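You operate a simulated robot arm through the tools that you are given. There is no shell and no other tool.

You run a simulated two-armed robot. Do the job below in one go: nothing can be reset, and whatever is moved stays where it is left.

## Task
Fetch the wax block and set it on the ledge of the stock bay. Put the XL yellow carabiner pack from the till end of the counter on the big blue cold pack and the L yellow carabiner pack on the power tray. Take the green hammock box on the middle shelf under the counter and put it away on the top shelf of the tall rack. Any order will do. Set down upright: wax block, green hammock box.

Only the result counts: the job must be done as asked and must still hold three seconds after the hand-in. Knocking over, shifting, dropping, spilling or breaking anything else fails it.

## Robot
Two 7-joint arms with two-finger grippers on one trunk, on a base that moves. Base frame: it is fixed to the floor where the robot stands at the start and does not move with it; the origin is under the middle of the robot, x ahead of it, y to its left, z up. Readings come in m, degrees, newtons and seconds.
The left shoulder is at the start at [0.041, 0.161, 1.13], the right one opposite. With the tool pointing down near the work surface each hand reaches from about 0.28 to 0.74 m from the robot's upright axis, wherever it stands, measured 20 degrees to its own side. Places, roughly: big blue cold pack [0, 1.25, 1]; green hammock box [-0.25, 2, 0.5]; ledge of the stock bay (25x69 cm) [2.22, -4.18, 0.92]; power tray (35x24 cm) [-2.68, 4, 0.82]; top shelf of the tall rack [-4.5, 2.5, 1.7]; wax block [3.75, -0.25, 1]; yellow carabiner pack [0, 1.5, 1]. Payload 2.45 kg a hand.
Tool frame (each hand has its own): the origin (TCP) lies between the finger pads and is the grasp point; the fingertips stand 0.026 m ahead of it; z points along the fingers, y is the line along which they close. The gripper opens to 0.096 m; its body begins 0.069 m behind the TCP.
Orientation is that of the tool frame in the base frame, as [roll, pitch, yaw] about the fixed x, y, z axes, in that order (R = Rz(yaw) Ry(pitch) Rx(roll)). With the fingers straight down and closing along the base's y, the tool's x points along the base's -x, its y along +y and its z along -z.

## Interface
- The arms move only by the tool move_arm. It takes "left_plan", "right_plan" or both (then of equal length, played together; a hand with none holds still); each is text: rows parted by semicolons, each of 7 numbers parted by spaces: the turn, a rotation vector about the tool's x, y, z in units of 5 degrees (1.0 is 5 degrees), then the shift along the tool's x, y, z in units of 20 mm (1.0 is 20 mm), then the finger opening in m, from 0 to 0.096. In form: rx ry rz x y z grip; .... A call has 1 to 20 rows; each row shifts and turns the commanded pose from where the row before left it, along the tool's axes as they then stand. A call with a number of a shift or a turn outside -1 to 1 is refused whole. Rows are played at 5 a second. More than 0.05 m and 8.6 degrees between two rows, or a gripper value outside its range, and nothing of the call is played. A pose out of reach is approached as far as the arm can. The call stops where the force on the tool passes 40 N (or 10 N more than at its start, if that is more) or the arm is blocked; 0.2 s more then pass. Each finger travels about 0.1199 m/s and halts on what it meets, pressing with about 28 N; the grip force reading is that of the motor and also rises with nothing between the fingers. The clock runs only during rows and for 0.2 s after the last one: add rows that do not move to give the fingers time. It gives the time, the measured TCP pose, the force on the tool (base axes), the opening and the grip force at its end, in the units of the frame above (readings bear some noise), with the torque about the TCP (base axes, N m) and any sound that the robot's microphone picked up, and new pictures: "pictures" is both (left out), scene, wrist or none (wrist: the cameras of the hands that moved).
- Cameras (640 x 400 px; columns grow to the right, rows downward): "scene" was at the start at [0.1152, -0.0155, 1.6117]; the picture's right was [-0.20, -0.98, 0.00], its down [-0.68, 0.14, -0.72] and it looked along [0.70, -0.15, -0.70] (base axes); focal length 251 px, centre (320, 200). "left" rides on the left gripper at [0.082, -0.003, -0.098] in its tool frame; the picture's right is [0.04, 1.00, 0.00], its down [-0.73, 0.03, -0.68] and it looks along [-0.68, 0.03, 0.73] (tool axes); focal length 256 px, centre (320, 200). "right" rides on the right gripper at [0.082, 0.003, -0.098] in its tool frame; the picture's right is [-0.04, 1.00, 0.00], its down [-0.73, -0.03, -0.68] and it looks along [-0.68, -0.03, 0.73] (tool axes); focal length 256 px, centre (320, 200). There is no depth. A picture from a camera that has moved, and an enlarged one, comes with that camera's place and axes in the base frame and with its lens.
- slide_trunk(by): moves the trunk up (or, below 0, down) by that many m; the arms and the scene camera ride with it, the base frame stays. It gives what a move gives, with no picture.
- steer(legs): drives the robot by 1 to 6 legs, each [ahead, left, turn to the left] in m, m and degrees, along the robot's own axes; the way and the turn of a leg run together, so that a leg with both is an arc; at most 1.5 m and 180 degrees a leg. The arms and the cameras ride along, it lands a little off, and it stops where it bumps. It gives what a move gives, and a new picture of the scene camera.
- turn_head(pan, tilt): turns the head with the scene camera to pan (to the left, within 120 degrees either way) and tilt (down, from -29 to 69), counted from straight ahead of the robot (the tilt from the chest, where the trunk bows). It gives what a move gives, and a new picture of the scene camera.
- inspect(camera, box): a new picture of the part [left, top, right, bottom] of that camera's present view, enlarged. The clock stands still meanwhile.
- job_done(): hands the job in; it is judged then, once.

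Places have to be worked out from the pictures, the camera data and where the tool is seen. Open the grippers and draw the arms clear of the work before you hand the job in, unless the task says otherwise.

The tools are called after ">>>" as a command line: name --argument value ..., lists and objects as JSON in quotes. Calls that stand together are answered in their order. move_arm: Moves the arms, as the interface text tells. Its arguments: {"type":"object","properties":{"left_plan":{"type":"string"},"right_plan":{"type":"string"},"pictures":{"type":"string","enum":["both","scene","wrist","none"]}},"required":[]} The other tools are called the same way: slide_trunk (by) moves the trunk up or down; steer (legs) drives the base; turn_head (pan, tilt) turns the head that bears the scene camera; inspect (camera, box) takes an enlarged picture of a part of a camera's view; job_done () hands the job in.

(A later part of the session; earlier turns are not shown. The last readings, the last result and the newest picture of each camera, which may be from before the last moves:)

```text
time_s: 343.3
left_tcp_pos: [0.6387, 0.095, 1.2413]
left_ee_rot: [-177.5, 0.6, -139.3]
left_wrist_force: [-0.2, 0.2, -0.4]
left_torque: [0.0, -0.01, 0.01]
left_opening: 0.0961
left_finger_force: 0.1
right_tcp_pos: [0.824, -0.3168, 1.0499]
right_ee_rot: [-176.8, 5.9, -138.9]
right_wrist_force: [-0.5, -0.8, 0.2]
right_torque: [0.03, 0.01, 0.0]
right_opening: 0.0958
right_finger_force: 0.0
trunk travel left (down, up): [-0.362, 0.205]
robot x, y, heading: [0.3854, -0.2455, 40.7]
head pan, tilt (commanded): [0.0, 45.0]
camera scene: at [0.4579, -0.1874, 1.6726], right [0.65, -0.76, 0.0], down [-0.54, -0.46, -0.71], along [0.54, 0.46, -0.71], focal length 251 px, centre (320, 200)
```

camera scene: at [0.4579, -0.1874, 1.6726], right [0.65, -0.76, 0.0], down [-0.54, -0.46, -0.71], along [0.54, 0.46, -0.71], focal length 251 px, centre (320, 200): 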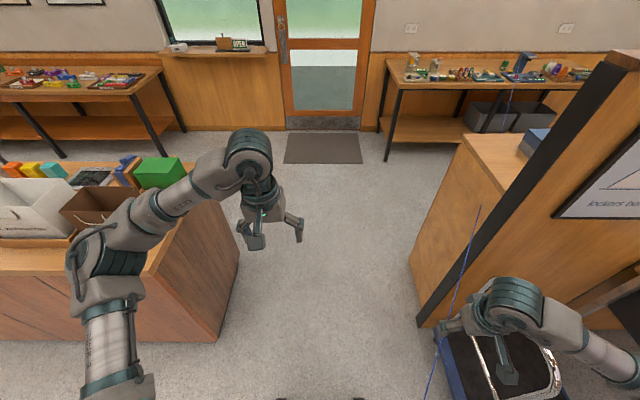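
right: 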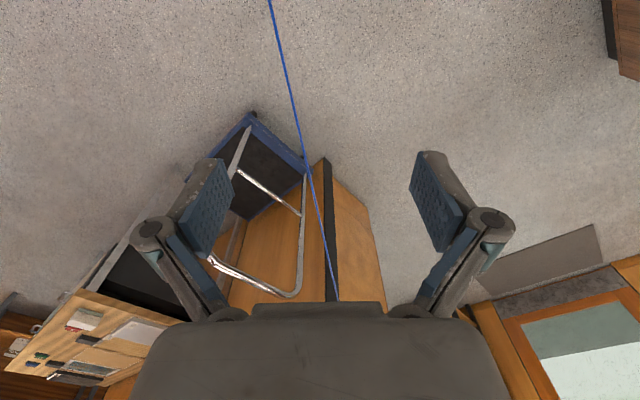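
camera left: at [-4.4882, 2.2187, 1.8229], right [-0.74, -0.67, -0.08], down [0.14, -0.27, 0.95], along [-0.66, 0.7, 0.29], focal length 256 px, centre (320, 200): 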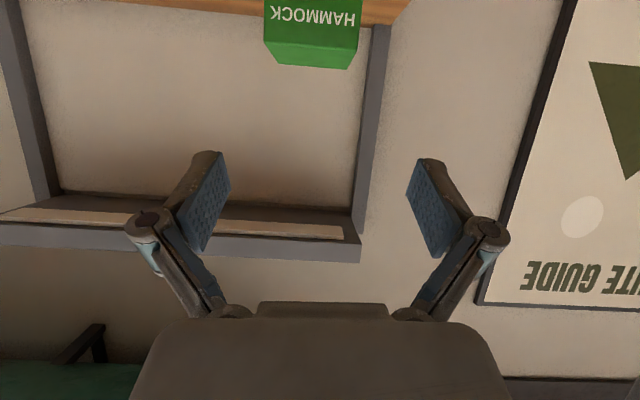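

With my elbows out, the gap is too narrow head-on. I turn left 90° so that I pass through sideways with hands over open floor.

>>> steer --legs '[[0, 0, 90], [-0.09, -0.5, 0]]'

>>> turn_head --pan -95 --tilt 40

```text
time_s: 350.1
left_tcp_pos: [0.4759, 0.2545, 1.2387]
left_ee_rot: [-176.9, 0.5, -48.9]
left_wrist_force: [-0.5, 0.7, 0.2]
left_torque: [-0.01, -0.01, 0.01]
left_opening: 0.0961
left_finger_force: 0.0
right_tcp_pos: [0.8895, 0.4435, 1.0545]
right_ee_rot: [-176.3, 6.0, -48.4]
right_wrist_force: [-1.6, -0.6, -1.3]
right_torque: [0.03, -0.16, 0.03]
right_opening: 0.0961
right_finger_force: 0.1
trunk travel left (down, up): [-0.362, 0.205]
robot x, y, heading: [0.8291, 0.0153, 130.6]
head pan, tilt (commanded): [0.0, 45.0]
camera scene: at [0.7614, 0.079, 1.6725], right [0.76, 0.65, 0.01], down [0.47, -0.53, -0.7], along [-0.46, 0.54, -0.71], focal length 251 px, centre (320, 200)
```

scene: 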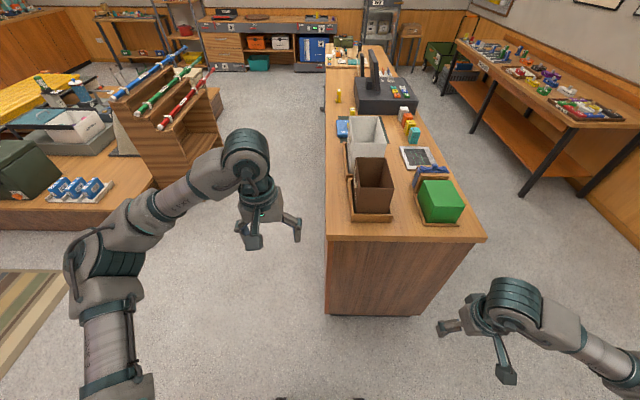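

```text
time_s: 351.8
left_tcp_pos: [0.4821, 0.2578, 1.2407]
left_ee_rot: [-177.2, 0.6, -48.9]
left_wrist_force: [-0.1, 0.3, -0.2]
left_torque: [-0.03, 0.01, 0.0]
left_opening: 0.096
left_finger_force: 0.1
right_tcp_pos: [0.8958, 0.4455, 1.0528]
right_ee_rot: [-176.7, 6.2, -48.5]
right_wrist_force: [-0.2, -0.2, 0.2]
right_torque: [0.01, -0.03, -0.03]
right_opening: 0.0961
right_finger_force: 0.1
trunk travel left (down, up): [-0.362, 0.205]
robot x, y, heading: [0.8263, 0.0142, 130.7]
head pan, tilt (commanded): [-95.0, 40.0]
camera scene: at [0.894, 0.0755, 1.6798], right [0.58, -0.81, 0.0], down [-0.52, -0.38, -0.76], along [0.62, 0.45, -0.64], focal length 251 px, centre (320, 200)
```

scene: 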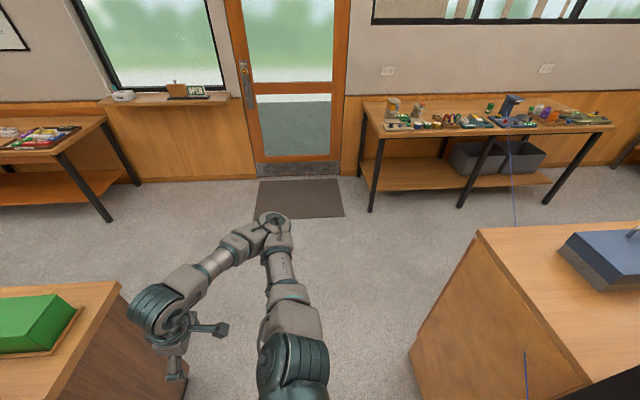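

The gap is clear now. I go on to the open floor by the door and turn back to face the window table.

>>> steer --legs '[[0, -1.1, 0], [0, 0, -90]]'

>>> turn_head --pan -45 --tilt 35

```text
time_s: 361.3
left_tcp_pos: [1.9096, 1.0757, 1.2408]
left_ee_rot: [-177.1, 0.7, -139.9]
left_wrist_force: [-0.4, 0.7, 0.0]
left_torque: [-0.02, -0.02, 0.0]
left_opening: 0.0959
left_finger_force: 0.0
right_tcp_pos: [2.0887, 0.6591, 1.0541]
right_ee_rot: [-176.3, 6.1, -139.4]
right_wrist_force: [0.3, 0.5, -1.0]
right_torque: [0.0, -0.05, 0.01]
right_opening: 0.096
right_finger_force: 0.0
trunk travel left (down, up): [-0.362, 0.205]
robot x, y, heading: [1.6628, 0.7348, 39.9]
head pan, tilt (commanded): [-95.0, 40.0]
camera scene: at [1.7139, 0.673, 1.6803], right [-0.82, -0.57, 0.0], down [-0.37, 0.53, -0.77], along [0.44, -0.63, -0.64], focal length 251 px, centre (320, 200)
```

scene: 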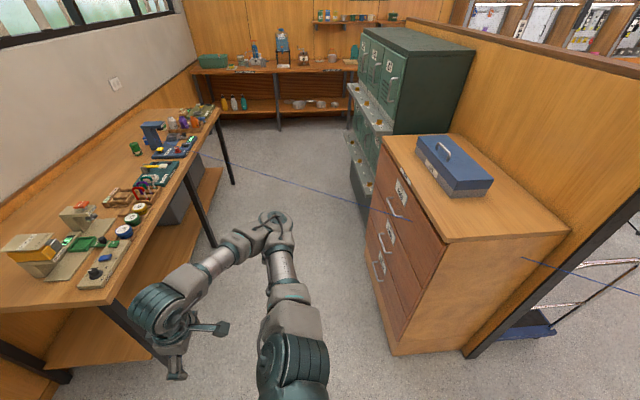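

```text
time_s: 362.5
left_tcp_pos: [1.9126, 1.0696, 1.2423]
left_ee_rot: [-177.3, 0.9, -140.0]
left_wrist_force: [-0.5, -0.9, 0.5]
left_torque: [0.0, 0.01, -0.02]
left_opening: 0.0961
left_finger_force: 0.1
right_tcp_pos: [2.092, 0.6543, 1.0543]
right_ee_rot: [-176.7, 6.2, -139.7]
right_wrist_force: [0.3, -0.6, -0.3]
right_torque: [0.03, 0.02, 0.01]
right_opening: 0.096
right_finger_force: 0.1
trunk travel left (down, up): [-0.362, 0.205]
robot x, y, heading: [1.6632, 0.7341, 39.9]
head pan, tilt (commanded): [-45.0, 35.0]
camera scene: at [1.7581, 0.7291, 1.6873], right [-0.09, -1.0, 0.0], down [-0.57, 0.05, -0.82], along [0.81, -0.08, -0.58], focal length 251 px, centre (320, 200)
```

scene: 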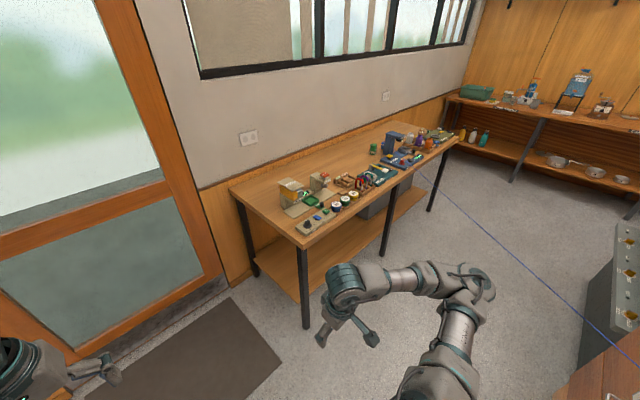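

I zoom in on the far end of the table to find the wax block.

>>> inspect --camera "scene" --box '[360, 115, 472, 185]'

>>> inspect --camera "scene" --box '[390, 118, 454, 158]'

```text
5.71 times, centred on (416, 150) of scene
camera zoom: at [1.7581, 0.7291, 1.6873], right [-0.09, -1.0, 0.0], down [-0.57, 0.05, -0.82], along [0.81, -0.08, -0.58], focal length 1433 px, centre (-229, 486)
```

zoom: 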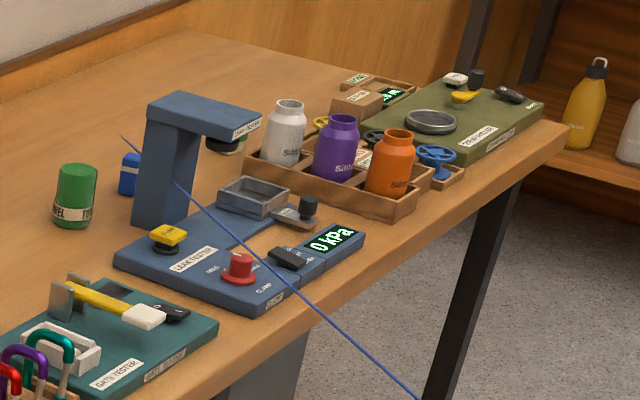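

```text
10.00 times, centred on (422, 138) of scene
camera zoom: at [1.7581, 0.7291, 1.6873], right [-0.09, -1.0, 0.0], down [-0.57, 0.05, -0.82], along [0.81, -0.08, -0.58], focal length 2507 px, centre (-700, 820)
```

zoom: 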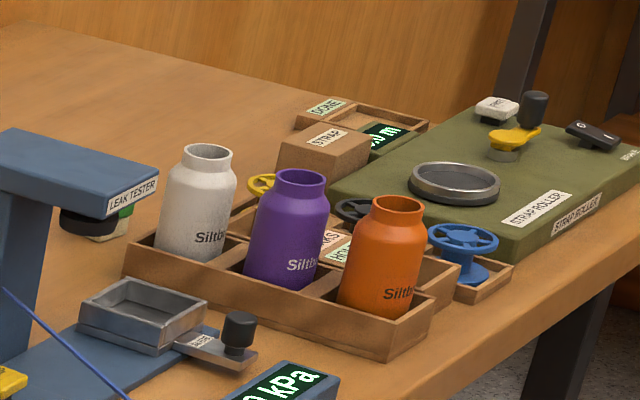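

The wax block (green with a pale lower part) hides behind the leak tester's head; a small blue block stands nearby too. I move right along the table to get a clear view.

>>> steer --legs '[[0, -0.9, 0.5], [0, -0.75, 0]]'

>>> turn_head --pan -15 --tilt 40

```text
time_s: 370.9
left_tcp_pos: [2.9666, -0.1828, 1.2406]
left_ee_rot: [-176.6, 0.8, -139.9]
left_wrist_force: [0.2, -0.4, 0.8]
left_torque: [-0.02, 0.07, -0.04]
left_opening: 0.0959
left_finger_force: 0.1
right_tcp_pos: [3.15, -0.6002, 1.0577]
right_ee_rot: [-176.2, 6.4, -139.6]
right_wrist_force: [-1.3, 1.0, -1.2]
right_torque: [-0.13, -0.01, 0.01]
right_opening: 0.0957
right_finger_force: 0.2
trunk travel left (down, up): [-0.362, 0.205]
robot x, y, heading: [2.7296, -0.5335, 39.9]
head pan, tilt (commanded): [-45.0, 35.0]
camera scene: at [2.8121, -0.5208, 1.688], right [-0.09, -1.0, 0.01], down [-0.57, 0.04, -0.82], along [0.82, -0.08, -0.57], focal length 251 px, centre (320, 200)
```

scene: 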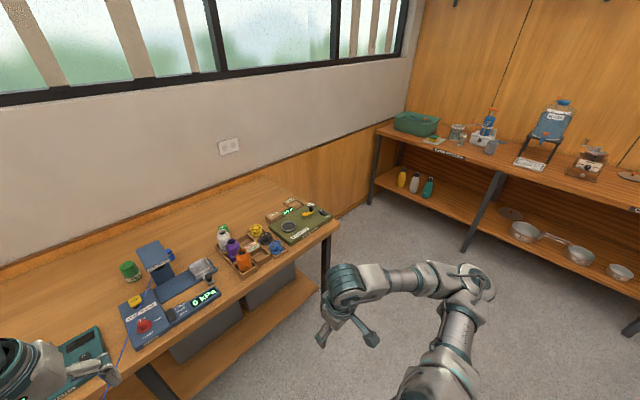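

```text
time_s: 371.9
left_tcp_pos: [2.967, -0.1872, 1.2434]
left_ee_rot: [-176.7, 0.9, -140.0]
left_wrist_force: [-0.7, 0.5, 0.8]
left_torque: [-0.01, 0.02, -0.01]
left_opening: 0.0959
left_finger_force: 0.0
right_tcp_pos: [3.1511, -0.6028, 1.0581]
right_ee_rot: [-176.5, 6.5, -139.8]
right_wrist_force: [0.0, -0.5, 0.2]
right_torque: [0.0, -0.03, -0.01]
right_opening: 0.0963
right_finger_force: 0.1
trunk travel left (down, up): [-0.362, 0.205]
robot x, y, heading: [2.7271, -0.5337, 39.9]
head pan, tilt (commanded): [-15.0, 40.0]
camera scene: at [2.804, -0.4807, 1.68], right [0.42, -0.91, 0.01], down [-0.58, -0.27, -0.77], along [0.7, 0.32, -0.64], focal length 251 px, centre (320, 200)
```

scene: 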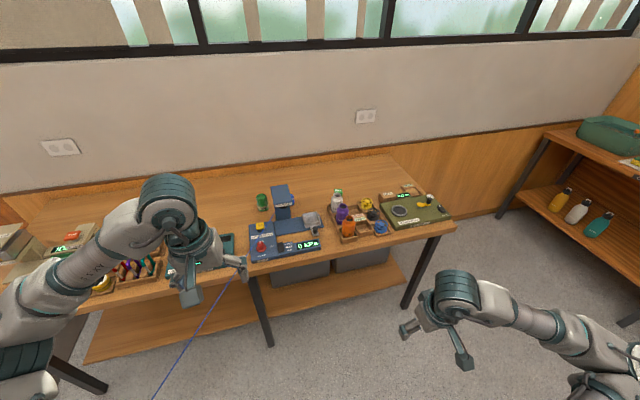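

I zoom in on the group around the bottles.

>>> inspect --camera "scene" --box '[240, 170, 400, 270]'

>>> inspect --camera "scene" --box '[310, 175, 390, 225]'

>>> inspect --camera "scene" --box '[250, 175, 330, 225]'

```text
4.00 times, centred on (320, 220) of scene
camera zoom: at [2.804, -0.4807, 1.68], right [0.42, -0.91, 0.01], down [-0.58, -0.27, -0.77], along [0.7, 0.32, -0.64], focal length 1003 px, centre (320, 120)
```

zoom: 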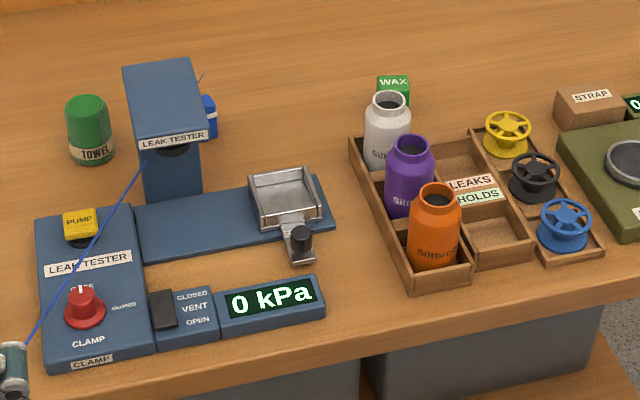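

```text
8.00 times, centred on (350, 200) of scene
camera zoom: at [2.804, -0.4807, 1.68], right [0.42, -0.91, 0.01], down [-0.58, -0.27, -0.77], along [0.7, 0.32, -0.64], focal length 2006 px, centre (80, 200)
```

zoom: 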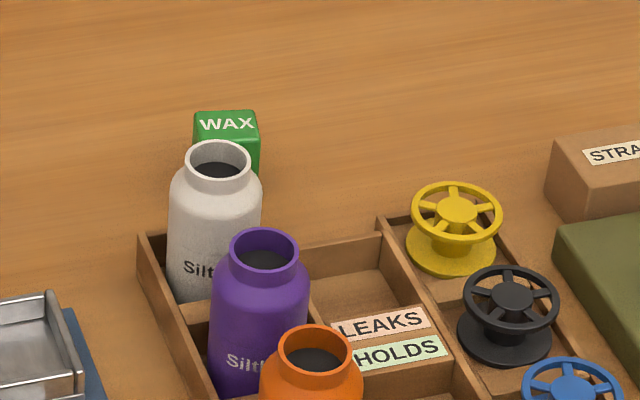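

```text
8.00 times, centred on (290, 200) of scene
camera zoom: at [2.804, -0.4807, 1.68], right [0.42, -0.91, 0.01], down [-0.58, -0.27, -0.77], along [0.7, 0.32, -0.64], focal length 2006 px, centre (560, 200)
```

zoom: 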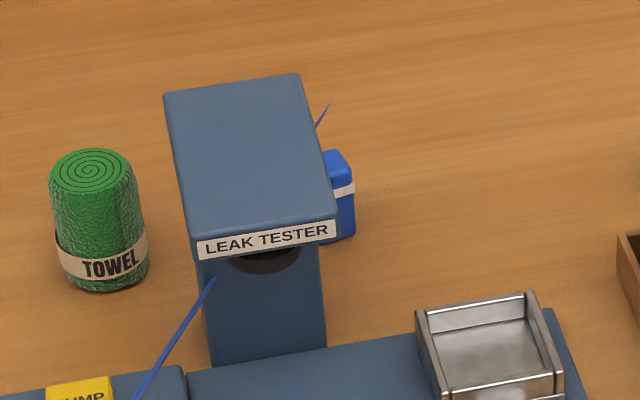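

The block labelled WAX stands behind the white bottle; two views put its top at about (3.756, -0.141, 0.895). I raise the trunk a little for clearance and move right 0.53 m, then ahead toward the table.

>>> slide_trunk --by 0.1

>>> steer --legs '[[0, -0.53, 0.6], [0.22, 0, 0]]'

>>> turn_head --pan 5 --tilt 55

```text
time_s: 373.2
left_tcp_pos: [2.9798, -0.2003, 1.3431]
left_ee_rot: [-177.4, 0.8, -139.9]
left_wrist_force: [0.4, -0.3, 0.5]
left_torque: [0.08, 0.02, -0.02]
left_opening: 0.0961
left_finger_force: 0.2
right_tcp_pos: [3.1588, -0.6155, 1.1616]
right_ee_rot: [-177.1, 8.0, -140.1]
right_wrist_force: [0.1, 0.4, -0.8]
right_torque: [0.03, 0.05, 0.02]
right_opening: 0.0962
right_finger_force: 0.1
trunk travel left (down, up): [-0.462, 0.105]
robot x, y, heading: [2.7274, -0.5316, 39.8]
head pan, tilt (commanded): [-15.0, 40.0]
```

```text
time_s: 377.5
left_tcp_pos: [3.4658, -0.4448, 1.3439]
left_ee_rot: [-176.9, 1.0, -139.0]
left_wrist_force: [0.1, 0.2, 0.5]
left_torque: [-0.02, 0.01, 0.03]
left_opening: 0.0962
left_finger_force: 0.0
right_tcp_pos: [3.6527, -0.8591, 1.168]
right_ee_rot: [-176.4, 8.3, -138.8]
right_wrist_force: [0.1, 0.5, -0.4]
right_torque: [-0.06, -0.07, 0.0]
right_opening: 0.096
right_finger_force: 0.1
trunk travel left (down, up): [-0.462, 0.105]
robot x, y, heading: [3.2324, -0.7893, 40.4]
head pan, tilt (commanded): [-15.0, 40.0]
camera scene: at [3.2883, -0.7517, 1.7801], right [0.43, -0.9, 0.01], down [-0.57, -0.28, -0.77], along [0.69, 0.33, -0.64], focal length 251 px, centre (320, 200)
```

scene: 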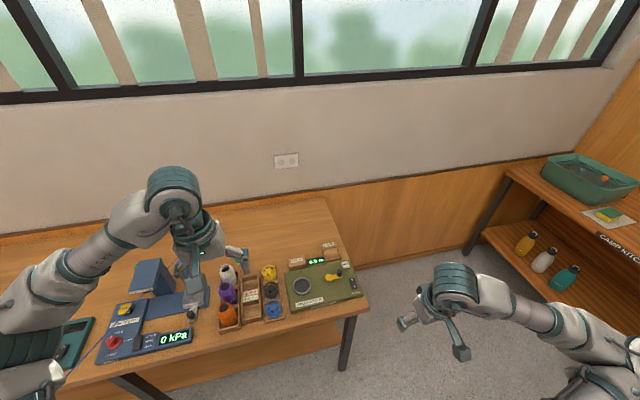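

```text
time_s: 378.4
left_tcp_pos: [3.4669, -0.4429, 1.3414]
left_ee_rot: [-176.9, 0.9, -139.0]
left_wrist_force: [-0.5, 1.0, -0.3]
left_torque: [0.02, 0.01, 0.01]
left_opening: 0.096
left_finger_force: 0.1
right_tcp_pos: [3.6553, -0.8545, 1.1674]
right_ee_rot: [-176.3, 8.1, -139.1]
right_wrist_force: [0.3, 0.3, 0.5]
right_torque: [-0.06, -0.03, -0.05]
right_opening: 0.0959
right_finger_force: 0.0
trunk travel left (down, up): [-0.462, 0.105]
robot x, y, heading: [3.2336, -0.7834, 40.5]
head pan, tilt (commanded): [5.0, 55.0]
camera scene: at [3.2661, -0.7304, 1.7589], right [0.71, -0.7, 0.01], down [-0.57, -0.59, -0.57], along [0.4, 0.4, -0.82], focal length 251 px, centre (320, 200)
```

scene: 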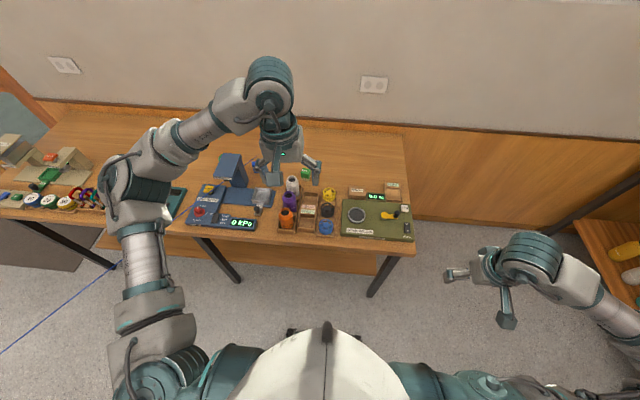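

I zoom in to re-measure the wax block from here.

>>> inspect --camera "scene" --box '[264, 150, 360, 210]'

>>> inspect --camera "left" --box '[0, 0, 640, 400]'

```text
6.67 times, centred on (312, 180) of scene
camera zoom: at [3.2661, -0.7304, 1.7589], right [0.71, -0.7, 0.01], down [-0.57, -0.59, -0.57], along [0.4, 0.4, -0.82], focal length 1672 px, centre (373, 333)
```

zoom: 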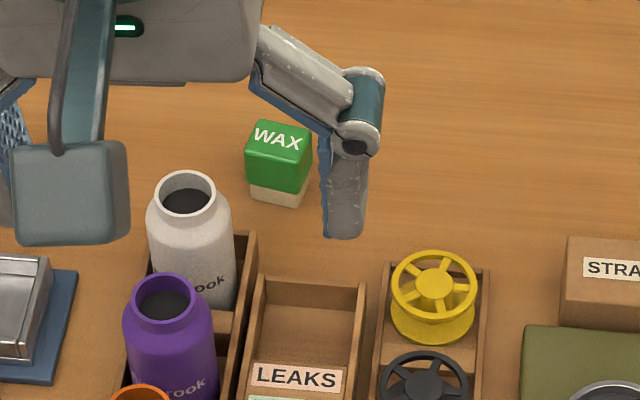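

```text
1.00 times, centred on (320, 200) of left (not enlarged: the box is as wide or as high as the picture)
camera zoom: at [3.4031, -0.4945, 1.44], right [-0.68, 0.73, -0.06], down [0.5, 0.52, 0.69], along [0.53, 0.44, -0.72], focal length 256 px, centre (320, 200)
```

zoom: 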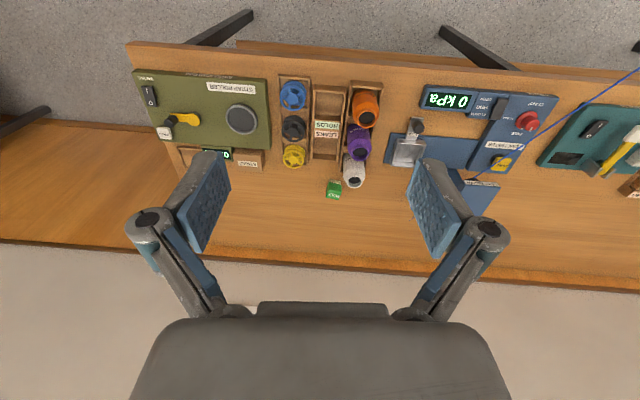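

Both views agree on about (3.753, -0.145); the block is about 4 cm wide. I drive 0.13 m ahead, then straighten the left tool and move it ahead over the block.

>>> steer --legs '[[0.13, 0, 0]]'

>>> move_arm --left_plan "-0.3 0.1 0 -1 0.15 0 0.096;-0.3 0.1 0 -1 0.15 0 0.096;0 0 0 -1 0.15 0 0.096;0 0 0 -1 0.15 0 0.096;0 0 0 -1 0.15 0 0.096;0 0 0 -1 0.15 0 0.096;0 0 0 -1 0.15 0 0.096;0 0 0 -1 0.15 0 0.096;0 0 0 -1 0.15 0 0.096;0 0 0 -1 0.15 0 0.096;0 0 0 -1 0.15 0 0.096;0 0 0 -1 0.15 0 0.096;0 0 0 0 0 0 0.096;0 0 0 0 0 0 0.096" --pictures "both"

```text
time_s: 379.6
left_tcp_pos: [3.5784, -0.3778, 1.3452]
left_ee_rot: [-177.7, 1.0, -139.1]
left_wrist_force: [-0.4, -0.7, 0.2]
left_torque: [0.04, -0.02, 0.01]
left_opening: 0.0961
left_finger_force: 0.0
right_tcp_pos: [3.7637, -0.7886, 1.1621]
right_ee_rot: [-177.2, 8.2, -139.1]
right_wrist_force: [0.3, -0.6, 0.8]
right_torque: [0.07, -0.01, 0.02]
right_opening: 0.0959
right_finger_force: 0.1
trunk travel left (down, up): [-0.462, 0.105]
robot x, y, heading: [3.3342, -0.7034, 40.7]
head pan, tilt (commanded): [5.0, 55.0]
camera scene: at [3.3773, -0.671, 1.7592], right [0.71, -0.7, 0.0], down [-0.58, -0.58, -0.57], along [0.4, 0.41, -0.82], focal length 251 px, centre (320, 200)
```

scene: 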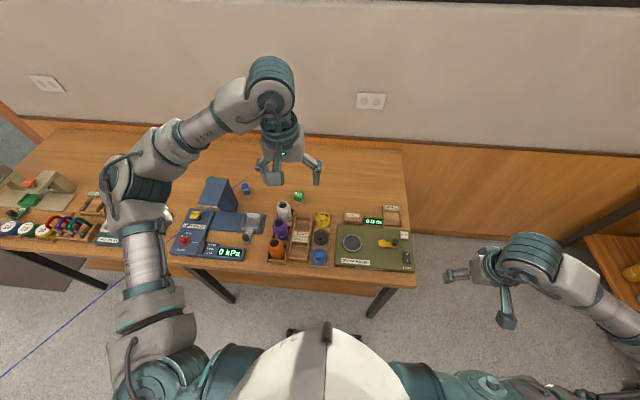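

```text
time_s: 382.6
left_tcp_pos: [3.7273, -0.1951, 1.3417]
left_ee_rot: [179.3, 0.1, -139.2]
left_wrist_force: [-0.2, -0.4, -0.4]
left_torque: [0.0, -0.04, 0.01]
left_opening: 0.096
left_finger_force: 0.2
left hand out of reach, approached as far as the arm can: row 12
right_tcp_pos: [3.765, -0.7865, 1.1636]
right_ee_rot: [-177.1, 8.1, -139.6]
right_wrist_force: [0.0, 0.1, 0.2]
right_torque: [0.04, 0.03, 0.0]
right_opening: 0.096
right_finger_force: 0.0
trunk travel left (down, up): [-0.462, 0.105]
robot x, y, heading: [3.3334, -0.7092, 40.5]
head pan, tilt (commanded): [5.0, 55.0]
camera scene: at [3.3809, -0.6659, 1.759], right [0.71, -0.7, 0.0], down [-0.58, -0.58, -0.57], along [0.4, 0.41, -0.82], focal length 251 px, centre (320, 200)
camera left: at [3.6676, -0.2515, 1.4392], right [-0.68, 0.73, 0.01], down [0.54, 0.5, 0.68], along [0.49, 0.47, -0.73], focal length 256 px, centre (320, 200)
```

scene: 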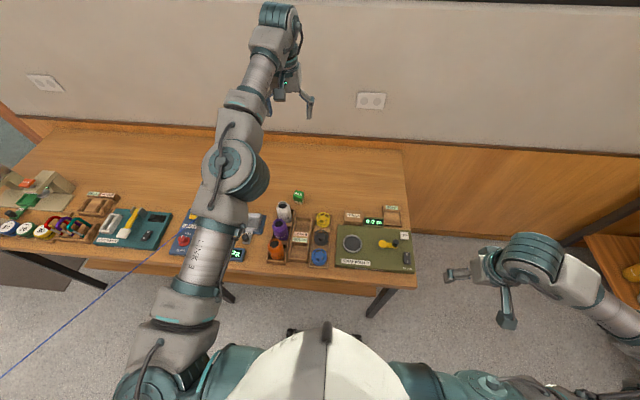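
left: 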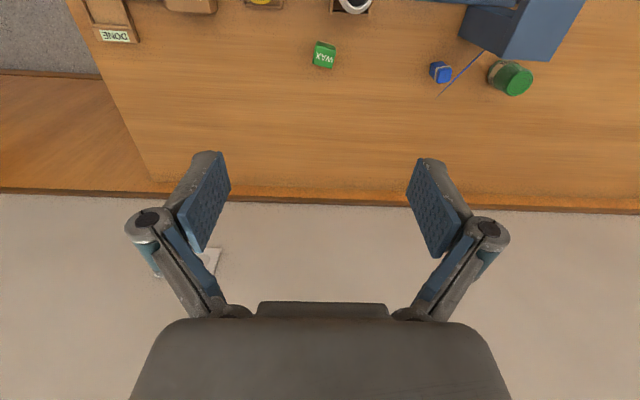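

The hand is nearly over the block. I zoom in to see how the block is turned.

>>> inspect --camera "left" --box '[292, 30, 356, 70]'

>>> inspect --camera "scene" --box '[250, 180, 346, 240]'

```text
10.00 times, centred on (324, 50) of left
camera zoom: at [3.6676, -0.2515, 1.4392], right [-0.68, 0.73, 0.01], down [0.54, 0.5, 0.68], along [0.49, 0.47, -0.73], focal length 2560 px, centre (280, 1700)
```

zoom: 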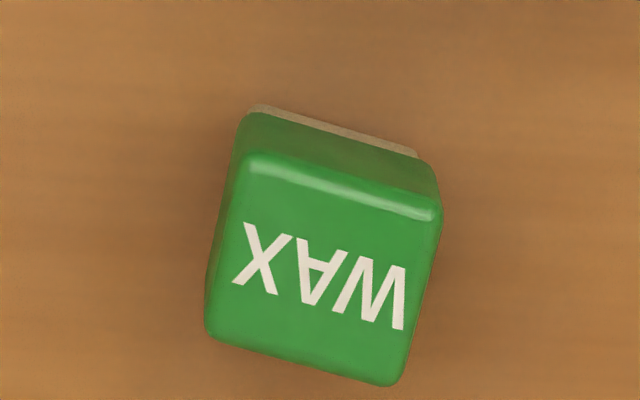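

```text
6.67 times, centred on (298, 210) of scene
camera zoom: at [3.3809, -0.6659, 1.759], right [0.71, -0.7, 0.0], down [-0.58, -0.58, -0.57], along [0.4, 0.41, -0.82], focal length 1672 px, centre (467, 133)
```

zoom: 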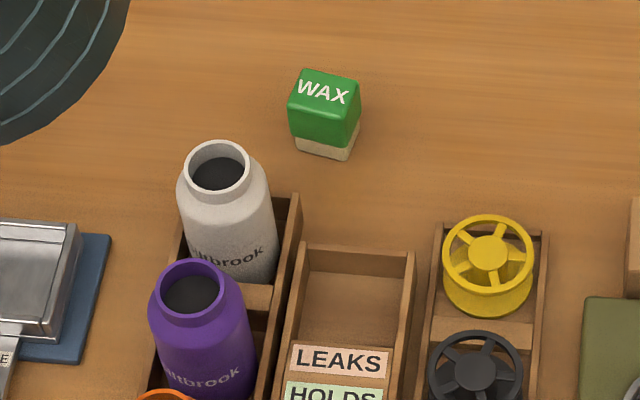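

The block is turned about 15°. I rotate the tool 75° counter-clockwise so the fingers close on its other pair of faces and the wrist camera swings away from the white bottle.

>>> move_arm --left_plan "0 0 -1 0 0 0 0.096;0 0 -1 0 0 0 0.096;0 0 -1 0 0 0 0.096;0 0 -1 0 0 0 0.096;0 0 -1 0 0 0 0.096;0 0 -1 0 0 0 0.096;0 0 -1 0 0 0 0.096;0 0 -1 0 0 0 0.096;0 0 -1 0 0 0 0.096;0 0 -1 0 0 0 0.096;0 0 -1 0 0 0 0.096;0 0 -1 0 0 0 0.096;0 0 -1 0 0 0 0.096;0 0 -1 0 0 0 0.096;0 0 -1 0 0 0 0.096;0 0 0 0 0 0 0.096" --pictures "both"

```text
time_s: 386.0
left_tcp_pos: [3.7251, -0.1932, 1.341]
left_ee_rot: [179.9, 0.5, -64.1]
left_wrist_force: [0.0, -0.5, -0.1]
left_torque: [0.0, 0.0, -0.02]
left_opening: 0.0955
left_finger_force: 0.0
right_tcp_pos: [3.7638, -0.7841, 1.1641]
right_ee_rot: [-177.0, 8.1, -139.6]
right_wrist_force: [-0.2, 0.6, 0.4]
right_torque: [0.03, 0.0, 0.01]
right_opening: 0.0959
right_finger_force: 0.1
trunk travel left (down, up): [-0.462, 0.105]
robot x, y, heading: [3.3338, -0.7041, 40.3]
head pan, tilt (commanded): [5.0, 55.0]
camera scene: at [3.379, -0.6637, 1.759], right [0.71, -0.7, 0.0], down [-0.58, -0.59, -0.57], along [0.4, 0.41, -0.82], focal length 251 px, centre (320, 200)
camera left: at [3.7638, -0.2658, 1.4387], right [-0.88, -0.47, 0.0], down [-0.34, 0.64, 0.68], along [-0.33, 0.6, -0.73], focal length 256 px, centre (320, 200)
```

scene: 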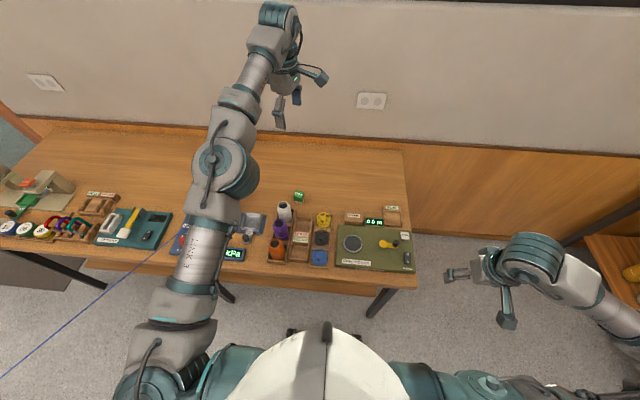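
left: 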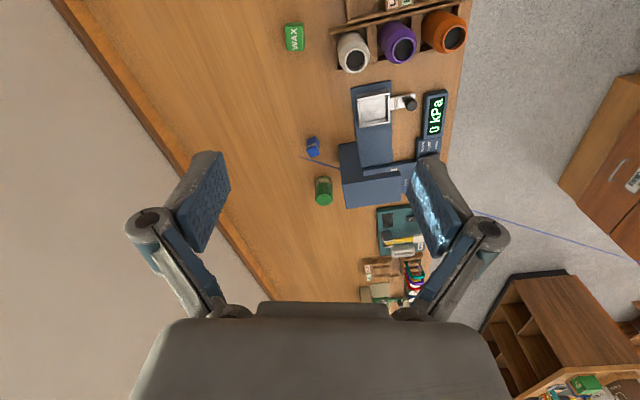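

The block is now squared to the fingers; it is at about (3.755, -0.150). I lower the trunk 0.2 m and shift over it.

>>> slide_trunk --by -0.2

>>> move_arm --left_plan "0 0 0 -0.43 -0.76 0 0.096;0 0 0 -0.43 -0.76 0 0.096;0 0 0 -0.43 -0.76 0 0.096;0 0 0 0 0 0 0.096;0 0 0 0 0 0 0.096" --pictures "both"

```text
time_s: 388.2
left_tcp_pos: [3.7231, -0.1955, 1.1397]
left_ee_rot: [179.9, 0.4, -64.1]
left_wrist_force: [-1.5, 0.6, 0.3]
left_torque: [-0.01, -0.05, -0.01]
left_opening: 0.0961
left_finger_force: 0.1
right_tcp_pos: [3.7685, -0.7796, 0.937]
right_ee_rot: [-177.0, 2.0, -139.6]
right_wrist_force: [0.2, -0.6, 0.1]
right_torque: [0.03, -0.04, 0.0]
right_opening: 0.0959
right_finger_force: 0.0
trunk travel left (down, up): [-0.262, 0.305]
robot x, y, heading: [3.3353, -0.7081, 40.3]
head pan, tilt (commanded): [5.0, 55.0]
```

```text
time_s: 389.4
left_tcp_pos: [3.7324, -0.1648, 1.1377]
left_ee_rot: [179.8, 0.3, -64.3]
left_wrist_force: [-0.6, 0.3, -0.6]
left_torque: [-0.04, 0.0, 0.01]
left_opening: 0.0961
left_finger_force: 0.1
left hand out of reach, approached as far as the arm can: row 2, 3
right_tcp_pos: [3.769, -0.78, 0.9364]
right_ee_rot: [-177.0, 1.9, -139.6]
right_wrist_force: [0.1, -0.5, -0.7]
right_torque: [0.0, 0.03, 0.01]
right_opening: 0.0959
right_finger_force: 0.2
trunk travel left (down, up): [-0.262, 0.305]
robot x, y, heading: [3.3347, -0.7051, 40.5]
head pan, tilt (commanded): [5.0, 55.0]
camera scene: at [3.4296, -0.6183, 1.5581], right [0.71, -0.7, 0.0], down [-0.58, -0.59, -0.57], along [0.4, 0.41, -0.82], focal length 251 px, centre (320, 200)
camera left: at [3.7711, -0.2371, 1.2359], right [-0.88, -0.47, 0.0], down [-0.34, 0.64, 0.68], along [-0.32, 0.6, -0.73], focal length 256 px, centre (320, 200)
```

scene: 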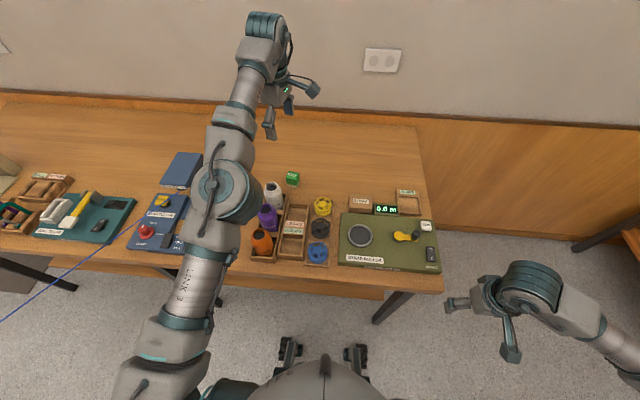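
left: 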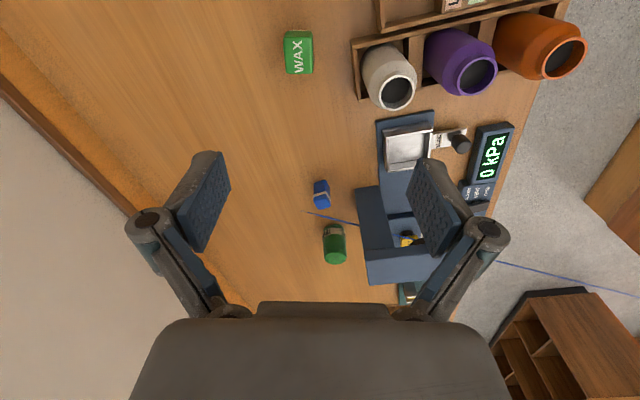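

Still 2.6 cm short of the block; I creep the base 3 cm ahead and let it settle.

>>> steer --legs '[[0.03, 0, 0]]'

>>> move_arm --left_plan "0 0 0 0 0 0 0.096;0 0 0 0 0 0 0.096;0 0 0 0 0 0 0.096;0 0 0 0 0 0 0.096;0 0 0 0 0 0 0.096;0 0 0 0 0 0 0.096" --pictures "wrist"

```text
time_s: 390.2
left_tcp_pos: [3.7526, -0.1469, 1.1392]
left_ee_rot: [179.8, 0.5, -64.1]
left_wrist_force: [-0.9, 0.3, -0.3]
left_torque: [0.02, -0.04, 0.02]
left_opening: 0.0959
left_finger_force: 0.1
right_tcp_pos: [3.7895, -0.7602, 0.937]
right_ee_rot: [-177.0, 2.1, -139.5]
right_wrist_force: [-1.6, -0.3, 0.4]
right_torque: [0.0, -0.04, -0.04]
right_opening: 0.096
right_finger_force: 0.1
trunk travel left (down, up): [-0.262, 0.305]
robot x, y, heading: [3.3574, -0.6883, 40.6]
head pan, tilt (commanded): [5.0, 55.0]
camera scene: at [3.4491, -0.6019, 1.5587], right [0.71, -0.7, 0.0], down [-0.57, -0.58, -0.57], along [0.4, 0.41, -0.82], focal length 251 px, centre (320, 200)
```

scene: 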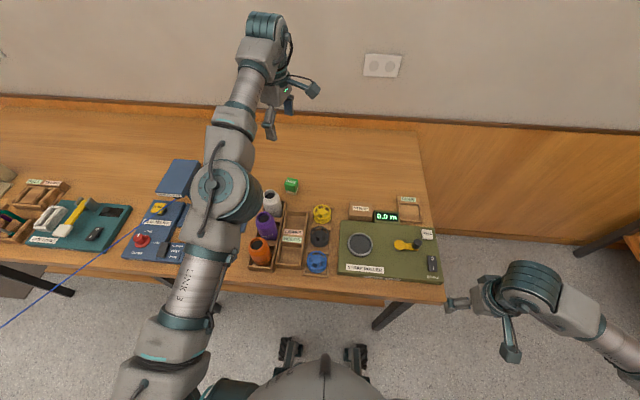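

```text
time_s: 391.6
left_tcp_pos: [3.7543, -0.1458, 1.1417]
left_ee_rot: [179.9, 0.4, -64.2]
left_wrist_force: [-0.2, -0.4, -1.1]
left_torque: [0.0, -0.02, -0.02]
left_opening: 0.0959
left_finger_force: 0.0
right_tcp_pos: [3.7919, -0.7604, 0.9376]
right_ee_rot: [-177.0, 2.1, -140.1]
right_wrist_force: [0.3, -0.5, -0.4]
right_torque: [0.0, -0.02, 0.0]
right_opening: 0.0961
right_finger_force: 0.1
trunk travel left (down, up): [-0.262, 0.305]
robot x, y, heading: [3.3589, -0.6891, 40.5]
head pan, tilt (commanded): [5.0, 55.0]
camera left: at [3.7929, -0.2178, 1.2387], right [-0.88, -0.47, 0.0], down [-0.34, 0.64, 0.68], along [-0.32, 0.6, -0.73], focal length 256 px, centre (320, 200)
```

left: 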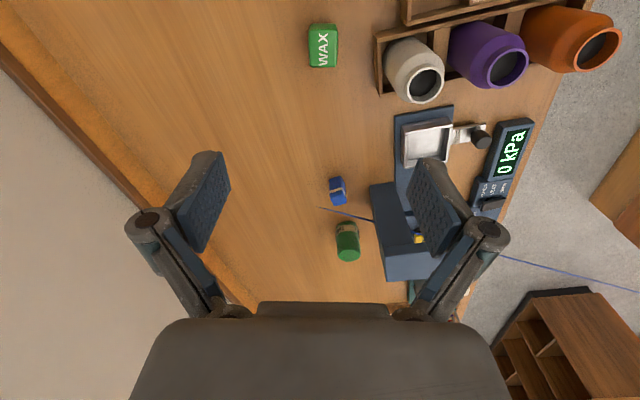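

The block is within 8 mm of the hand's axis. I correct and descend 16 cm, then check.

>>> move_arm --left_plan "0 0 0 0.35 0.1 1 0.096;0 0 0 0 0 1 0.096;0 0 0 0 0 1 0.096;0 0 0 0 0 1 0.096;0 0 0 0 0 1 0.096;0 0 0 0 0 1 0.096;0 0 0 0 0 1 0.096;0 0 0 0 0 1 0.096;0 0 0 0 0 0 0.096" --pictures "both"

```text
time_s: 393.6
left_tcp_pos: [3.7906, -0.1286, 0.994]
left_ee_rot: [179.9, 0.4, -64.1]
left_wrist_force: [0.5, 0.0, 0.3]
left_torque: [0.03, 0.01, -0.02]
left_opening: 0.096
left_finger_force: 0.0
left hand out of reach, approached as far as the arm can: row 1, 2, 3, 4, 5, 6, 7, 8
right_tcp_pos: [3.7911, -0.7597, 0.9372]
right_ee_rot: [-177.0, 2.1, -140.1]
right_wrist_force: [-0.6, 0.2, -0.6]
right_torque: [0.03, -0.01, 0.0]
right_opening: 0.0959
right_finger_force: 0.0
trunk travel left (down, up): [-0.262, 0.305]
robot x, y, heading: [3.3575, -0.687, 40.4]
head pan, tilt (commanded): [5.0, 55.0]
camera scene: at [3.4531, -0.5996, 1.5581], right [0.71, -0.7, 0.0], down [-0.58, -0.59, -0.57], along [0.4, 0.41, -0.82], focal length 251 px, centre (320, 200)
camera left: at [3.8305, -0.2009, 1.0909], right [-0.88, -0.47, 0.0], down [-0.34, 0.64, 0.68], along [-0.32, 0.6, -0.73], focal length 256 px, centre (320, 200)
```

scene: 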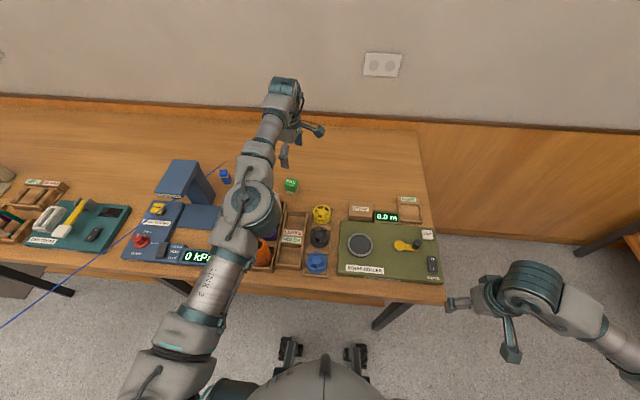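
left: 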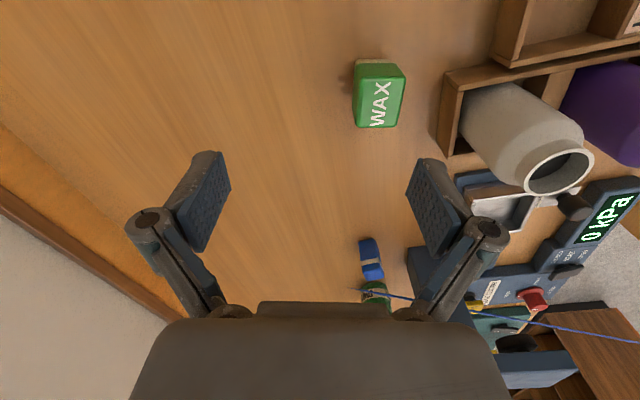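

The rotated left arm runs out of reach and its elbow comes too near the bottles, so I won't force it. I raise the trunk, draw the left arm back, and will use the right arm instead, whose elbow stays clear of the bottles.

>>> slide_trunk --by 0.22

>>> move_arm --left_plan "0 0 0 0.25 0.968 0 0.096;0 0 0 0.25 0.968 0 0.096;0 0 0 0.25 0.968 0 0.096;0 0 0 0.25 0.968 0 0.096;0 0 0 0.25 0.968 0 0.096;0 0 0 0.25 0.968 0 0.096;0 0 0 0.25 0.968 0 0.096;0 0 0 0.25 0.968 0 0.096;0 0 0 0.25 0.968 0 0.096;0 0 0 0.25 0.968 0 0.096;0 0 0 0.25 0.968 0 0.096;0 0 0 0.25 0.968 0 0.096;0 0 0 0.25 0.968 0 0.096;0 0 0 0.25 0.968 0 0.096;0 0 0 0.25 0.968 0 0.096;0 0 0 0 0 0 0.096" --pictures "scene"

```text
time_s: 396.0
left_tcp_pos: [3.7817, -0.1368, 1.27]
left_ee_rot: [-175.1, 1.6, -63.9]
left_wrist_force: [0.6, 0.4, 0.3]
left_torque: [-0.03, -0.01, -0.01]
left_opening: 0.0961
left_finger_force: 0.0
right_tcp_pos: [3.7892, -0.7604, 1.1573]
right_ee_rot: [-176.9, 1.9, -139.5]
right_wrist_force: [-0.3, -1.2, -1.8]
right_torque: [0.02, -0.04, 0.01]
right_opening: 0.0961
right_finger_force: 0.0
trunk travel left (down, up): [-0.482, 0.085]
robot x, y, heading: [3.3563, -0.6885, 40.7]
head pan, tilt (commanded): [5.0, 55.0]
```

```text
time_s: 399.4
left_tcp_pos: [3.5947, -0.2972, 1.2535]
left_ee_rot: [-175.1, 1.6, -64.0]
left_wrist_force: [0.3, 0.3, -0.1]
left_torque: [0.04, -0.02, 0.04]
left_opening: 0.096
left_finger_force: 0.0
left hand out of reach, approached as far as the arm can: row 1, 2, 3, 4
right_tcp_pos: [3.7877, -0.7588, 1.1576]
right_ee_rot: [-177.0, 2.2, -139.5]
right_wrist_force: [0.5, 1.1, -0.2]
right_torque: [0.0, -0.05, 0.0]
right_opening: 0.0961
right_finger_force: 0.0
trunk travel left (down, up): [-0.482, 0.085]
robot x, y, heading: [3.3546, -0.6878, 40.7]
head pan, tilt (commanded): [5.0, 55.0]
camera scene: at [3.3971, -0.6419, 1.779], right [0.71, -0.7, 0.0], down [-0.57, -0.59, -0.57], along [0.4, 0.41, -0.82], focal length 251 px, centre (320, 200)
```

scene: 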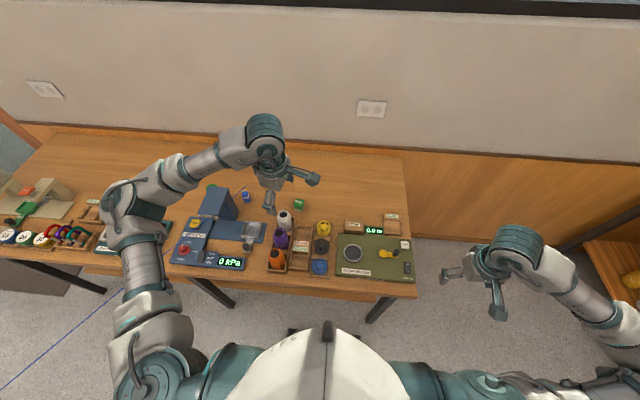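

Nothing was disturbed. I draw the left arm back further and turn its tool to the neutral direction.

>>> move_arm --left_plan "0 0 0 0.25 0.968 0 0.096;0 0 0 0.25 0.968 0 0.096;0 0 0 0.25 0.968 0 0.096;0 0 0 0.25 0.968 0 0.096;0 0 0 0.25 0.968 0 0.096;0 0 1 0 0 0 0.096;0 0 1 0 0 0 0.096;0 0 1 0 0 0 0.096;0 0 1 0 0 0 0.096;0 0 1 0 0 0 0.096;0 0 1 0 0 0 0.096;0 0 1 0 0 0 0.096;0 0 1 0 0 0 0.096;0 0 1 0 0 0 0.096;0 0 1 0 0 0 0.096;0 0 1 0 0 0 0.096;0 0 1 0 0 0 0.096;0 0 1 0 0 0 0.096;0 0 1 0 0 0 0.096;0 0 1 0 0 0 0.096" --pictures "none"

>>> steer --legs '[[-0.08, 0, 0], [0, 0.32, 0]]'

```text
time_s: 403.6
left_tcp_pos: [3.5203, -0.3629, 1.2452]
left_ee_rot: [179.6, 5.1, -139.2]
left_wrist_force: [0.3, 0.5, 0.3]
left_torque: [-0.02, 0.03, -0.01]
left_opening: 0.096
left_finger_force: 0.1
right_tcp_pos: [3.7897, -0.7608, 1.1573]
right_ee_rot: [-176.9, 2.0, -139.5]
right_wrist_force: [0.3, -0.4, 0.2]
right_torque: [-0.01, 0.03, -0.01]
right_opening: 0.0959
right_finger_force: 0.3
trunk travel left (down, up): [-0.482, 0.085]
robot x, y, heading: [3.3572, -0.689, 40.5]
head pan, tilt (commanded): [5.0, 55.0]
```

```text
time_s: 406.4
left_tcp_pos: [3.2635, -0.1891, 1.2473]
left_ee_rot: [178.9, 5.3, -139.4]
left_wrist_force: [-0.1, -0.6, 0.3]
left_torque: [0.03, 0.02, -0.03]
left_opening: 0.0961
left_finger_force: 0.1
right_tcp_pos: [3.5314, -0.5837, 1.1529]
right_ee_rot: [-177.5, 1.9, -139.8]
right_wrist_force: [-0.1, -2.9, 1.7]
right_torque: [0.18, 0.0, -0.03]
right_opening: 0.0961
right_finger_force: 0.1
trunk travel left (down, up): [-0.482, 0.085]
robot x, y, heading: [3.091, -0.4988, 40.5]
head pan, tilt (commanded): [5.0, 55.0]
camera scene: at [3.1425, -0.4691, 1.779], right [0.71, -0.7, -0.01], down [-0.58, -0.58, -0.57], along [0.39, 0.41, -0.82], focal length 251 px, centre (320, 200)
```

scene: 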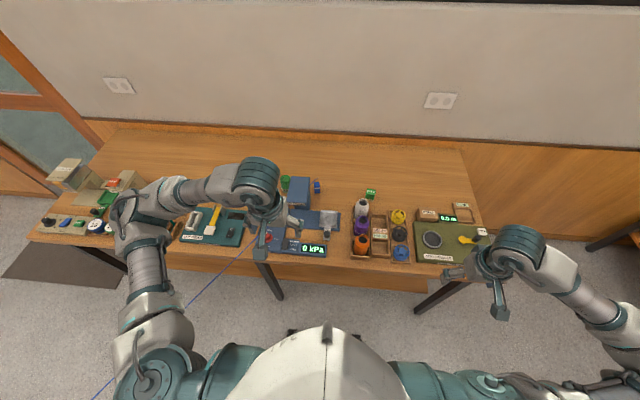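

Now the right arm: I move its hand ahead and inward above the table, straighten it, then rotate it 75° counter-clockwise.

>>> move_arm --right_plan "-0.3 0.2 0 -1 0.68 0 0.096;-0.2 0.2 0 -1 0.68 0 0.096;0 0 0 -1 0.68 0 0.096;0 0 0 -1 0.68 0 0.096;0 0 0 -1 0.68 0 0.096;0 0 0 -1 0.68 0 0.096;0 0 0 -1 0.68 0 0.096;0 0 0 -1 0.68 0 0.096;0 0 0 -1 0.68 0 0.096;0 0 0 -1 0.68 0 0.096;0 0 0 -1 0.68 0 0.096;0 0 0 0 0 0 0.096" --pictures "scene"

>>> move_arm --right_plan "0 0 -1 0 0 0 0.096;0 0 -1 0 0 0 0.096;0 0 -1 0 0 0 0.096;0 0 -1 0 0 0 0.096;0 0 -1 0 0 0 0.096;0 0 -1 0 0 0 0.096;0 0 -1 0 0 0 0.096;0 0 -1 0 0 0 0.096;0 0 -1 0 0 0 0.096;0 0 -1 0 0 0 0.096;0 0 -1 0 0 0 0.096;0 0 -1 0 0 0 0.096;0 0 -1 0 0 0 0.096;0 0 -1 0 0 0 0.096;0 0 -1 0 0 0 0.096;0 0 0 0 0 0 0.096" --pictures "both"

```text
time_s: 409.0
left_tcp_pos: [3.2448, -0.1698, 1.2449]
left_ee_rot: [-180.0, 5.3, -139.3]
left_wrist_force: [0.7, 0.7, -0.4]
left_torque: [-0.02, 0.01, 0.0]
left_opening: 0.0958
left_finger_force: 0.1
right_tcp_pos: [3.5866, -0.3099, 1.1583]
right_ee_rot: [-178.8, 0.1, -139.7]
right_wrist_force: [-0.8, 0.5, -0.4]
right_torque: [-0.03, -0.04, -0.01]
right_opening: 0.0964
right_finger_force: 0.0
trunk travel left (down, up): [-0.482, 0.085]
robot x, y, heading: [3.0897, -0.4957, 40.5]
head pan, tilt (commanded): [5.0, 55.0]
camera scene: at [3.1158, -0.4342, 1.7787], right [0.71, -0.7, 0.01], down [-0.57, -0.59, -0.57], along [0.41, 0.4, -0.82], focal length 251 px, centre (320, 200)
```

scene: 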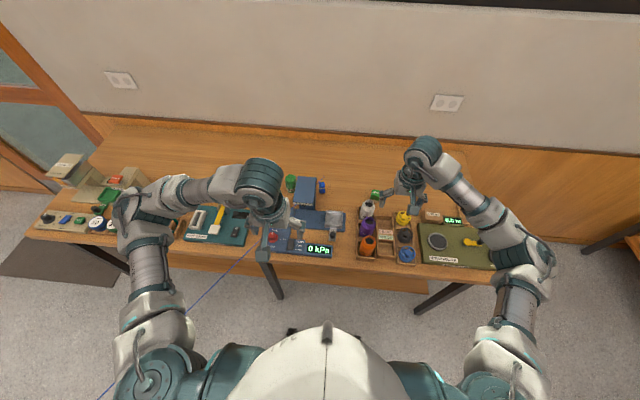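

```text
time_s: 412.4
left_tcp_pos: [3.2569, -0.1838, 1.2469]
left_ee_rot: [179.2, 5.2, -139.5]
left_wrist_force: [-0.1, 0.1, 0.1]
left_torque: [0.03, 0.02, 0.0]
left_opening: 0.0959
left_finger_force: 0.0
right_tcp_pos: [3.595, -0.3221, 1.1551]
right_ee_rot: [-179.9, -0.3, -92.2]
right_wrist_force: [0.4, 0.0, 0.4]
right_torque: [-0.02, -0.02, 0.03]
right_opening: 0.0961
right_finger_force: 0.1
right hand out of reach, approached as far as the arm can: row 11, 12, 13, 14, 15
trunk travel left (down, up): [-0.482, 0.085]
robot x, y, heading: [3.089, -0.4984, 40.9]
head pan, tilt (commanded): [5.0, 55.0]
camera scene: at [3.1423, -0.465, 1.7789], right [0.71, -0.7, -0.01], down [-0.58, -0.58, -0.57], along [0.39, 0.41, -0.82], focal length 251 px, centre (320, 200)
camera right: at [3.5892, -0.4033, 1.2542], right [-1.0, 0.08, -0.01], down [0.05, 0.74, 0.68], along [0.06, 0.67, -0.74], focal length 256 px, centre (320, 200)
```

scene: 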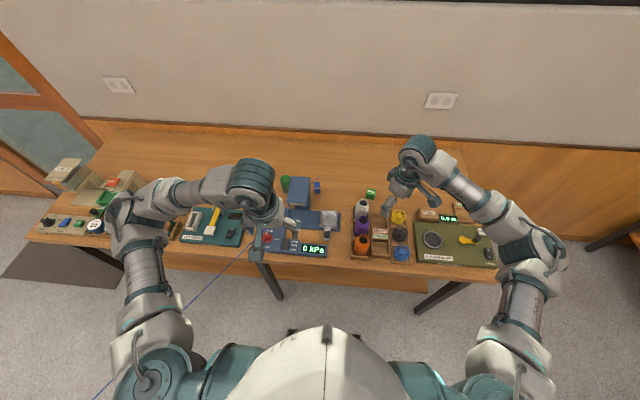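
right: 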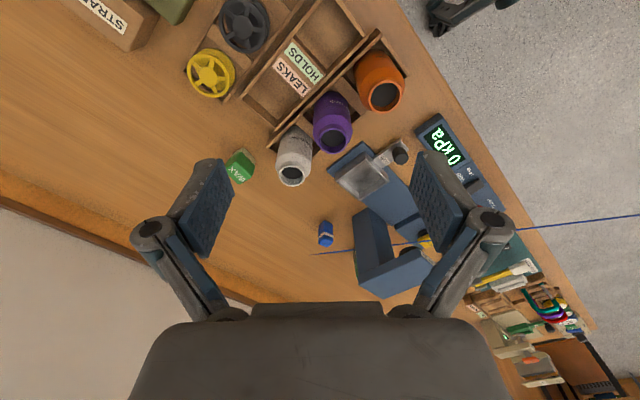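

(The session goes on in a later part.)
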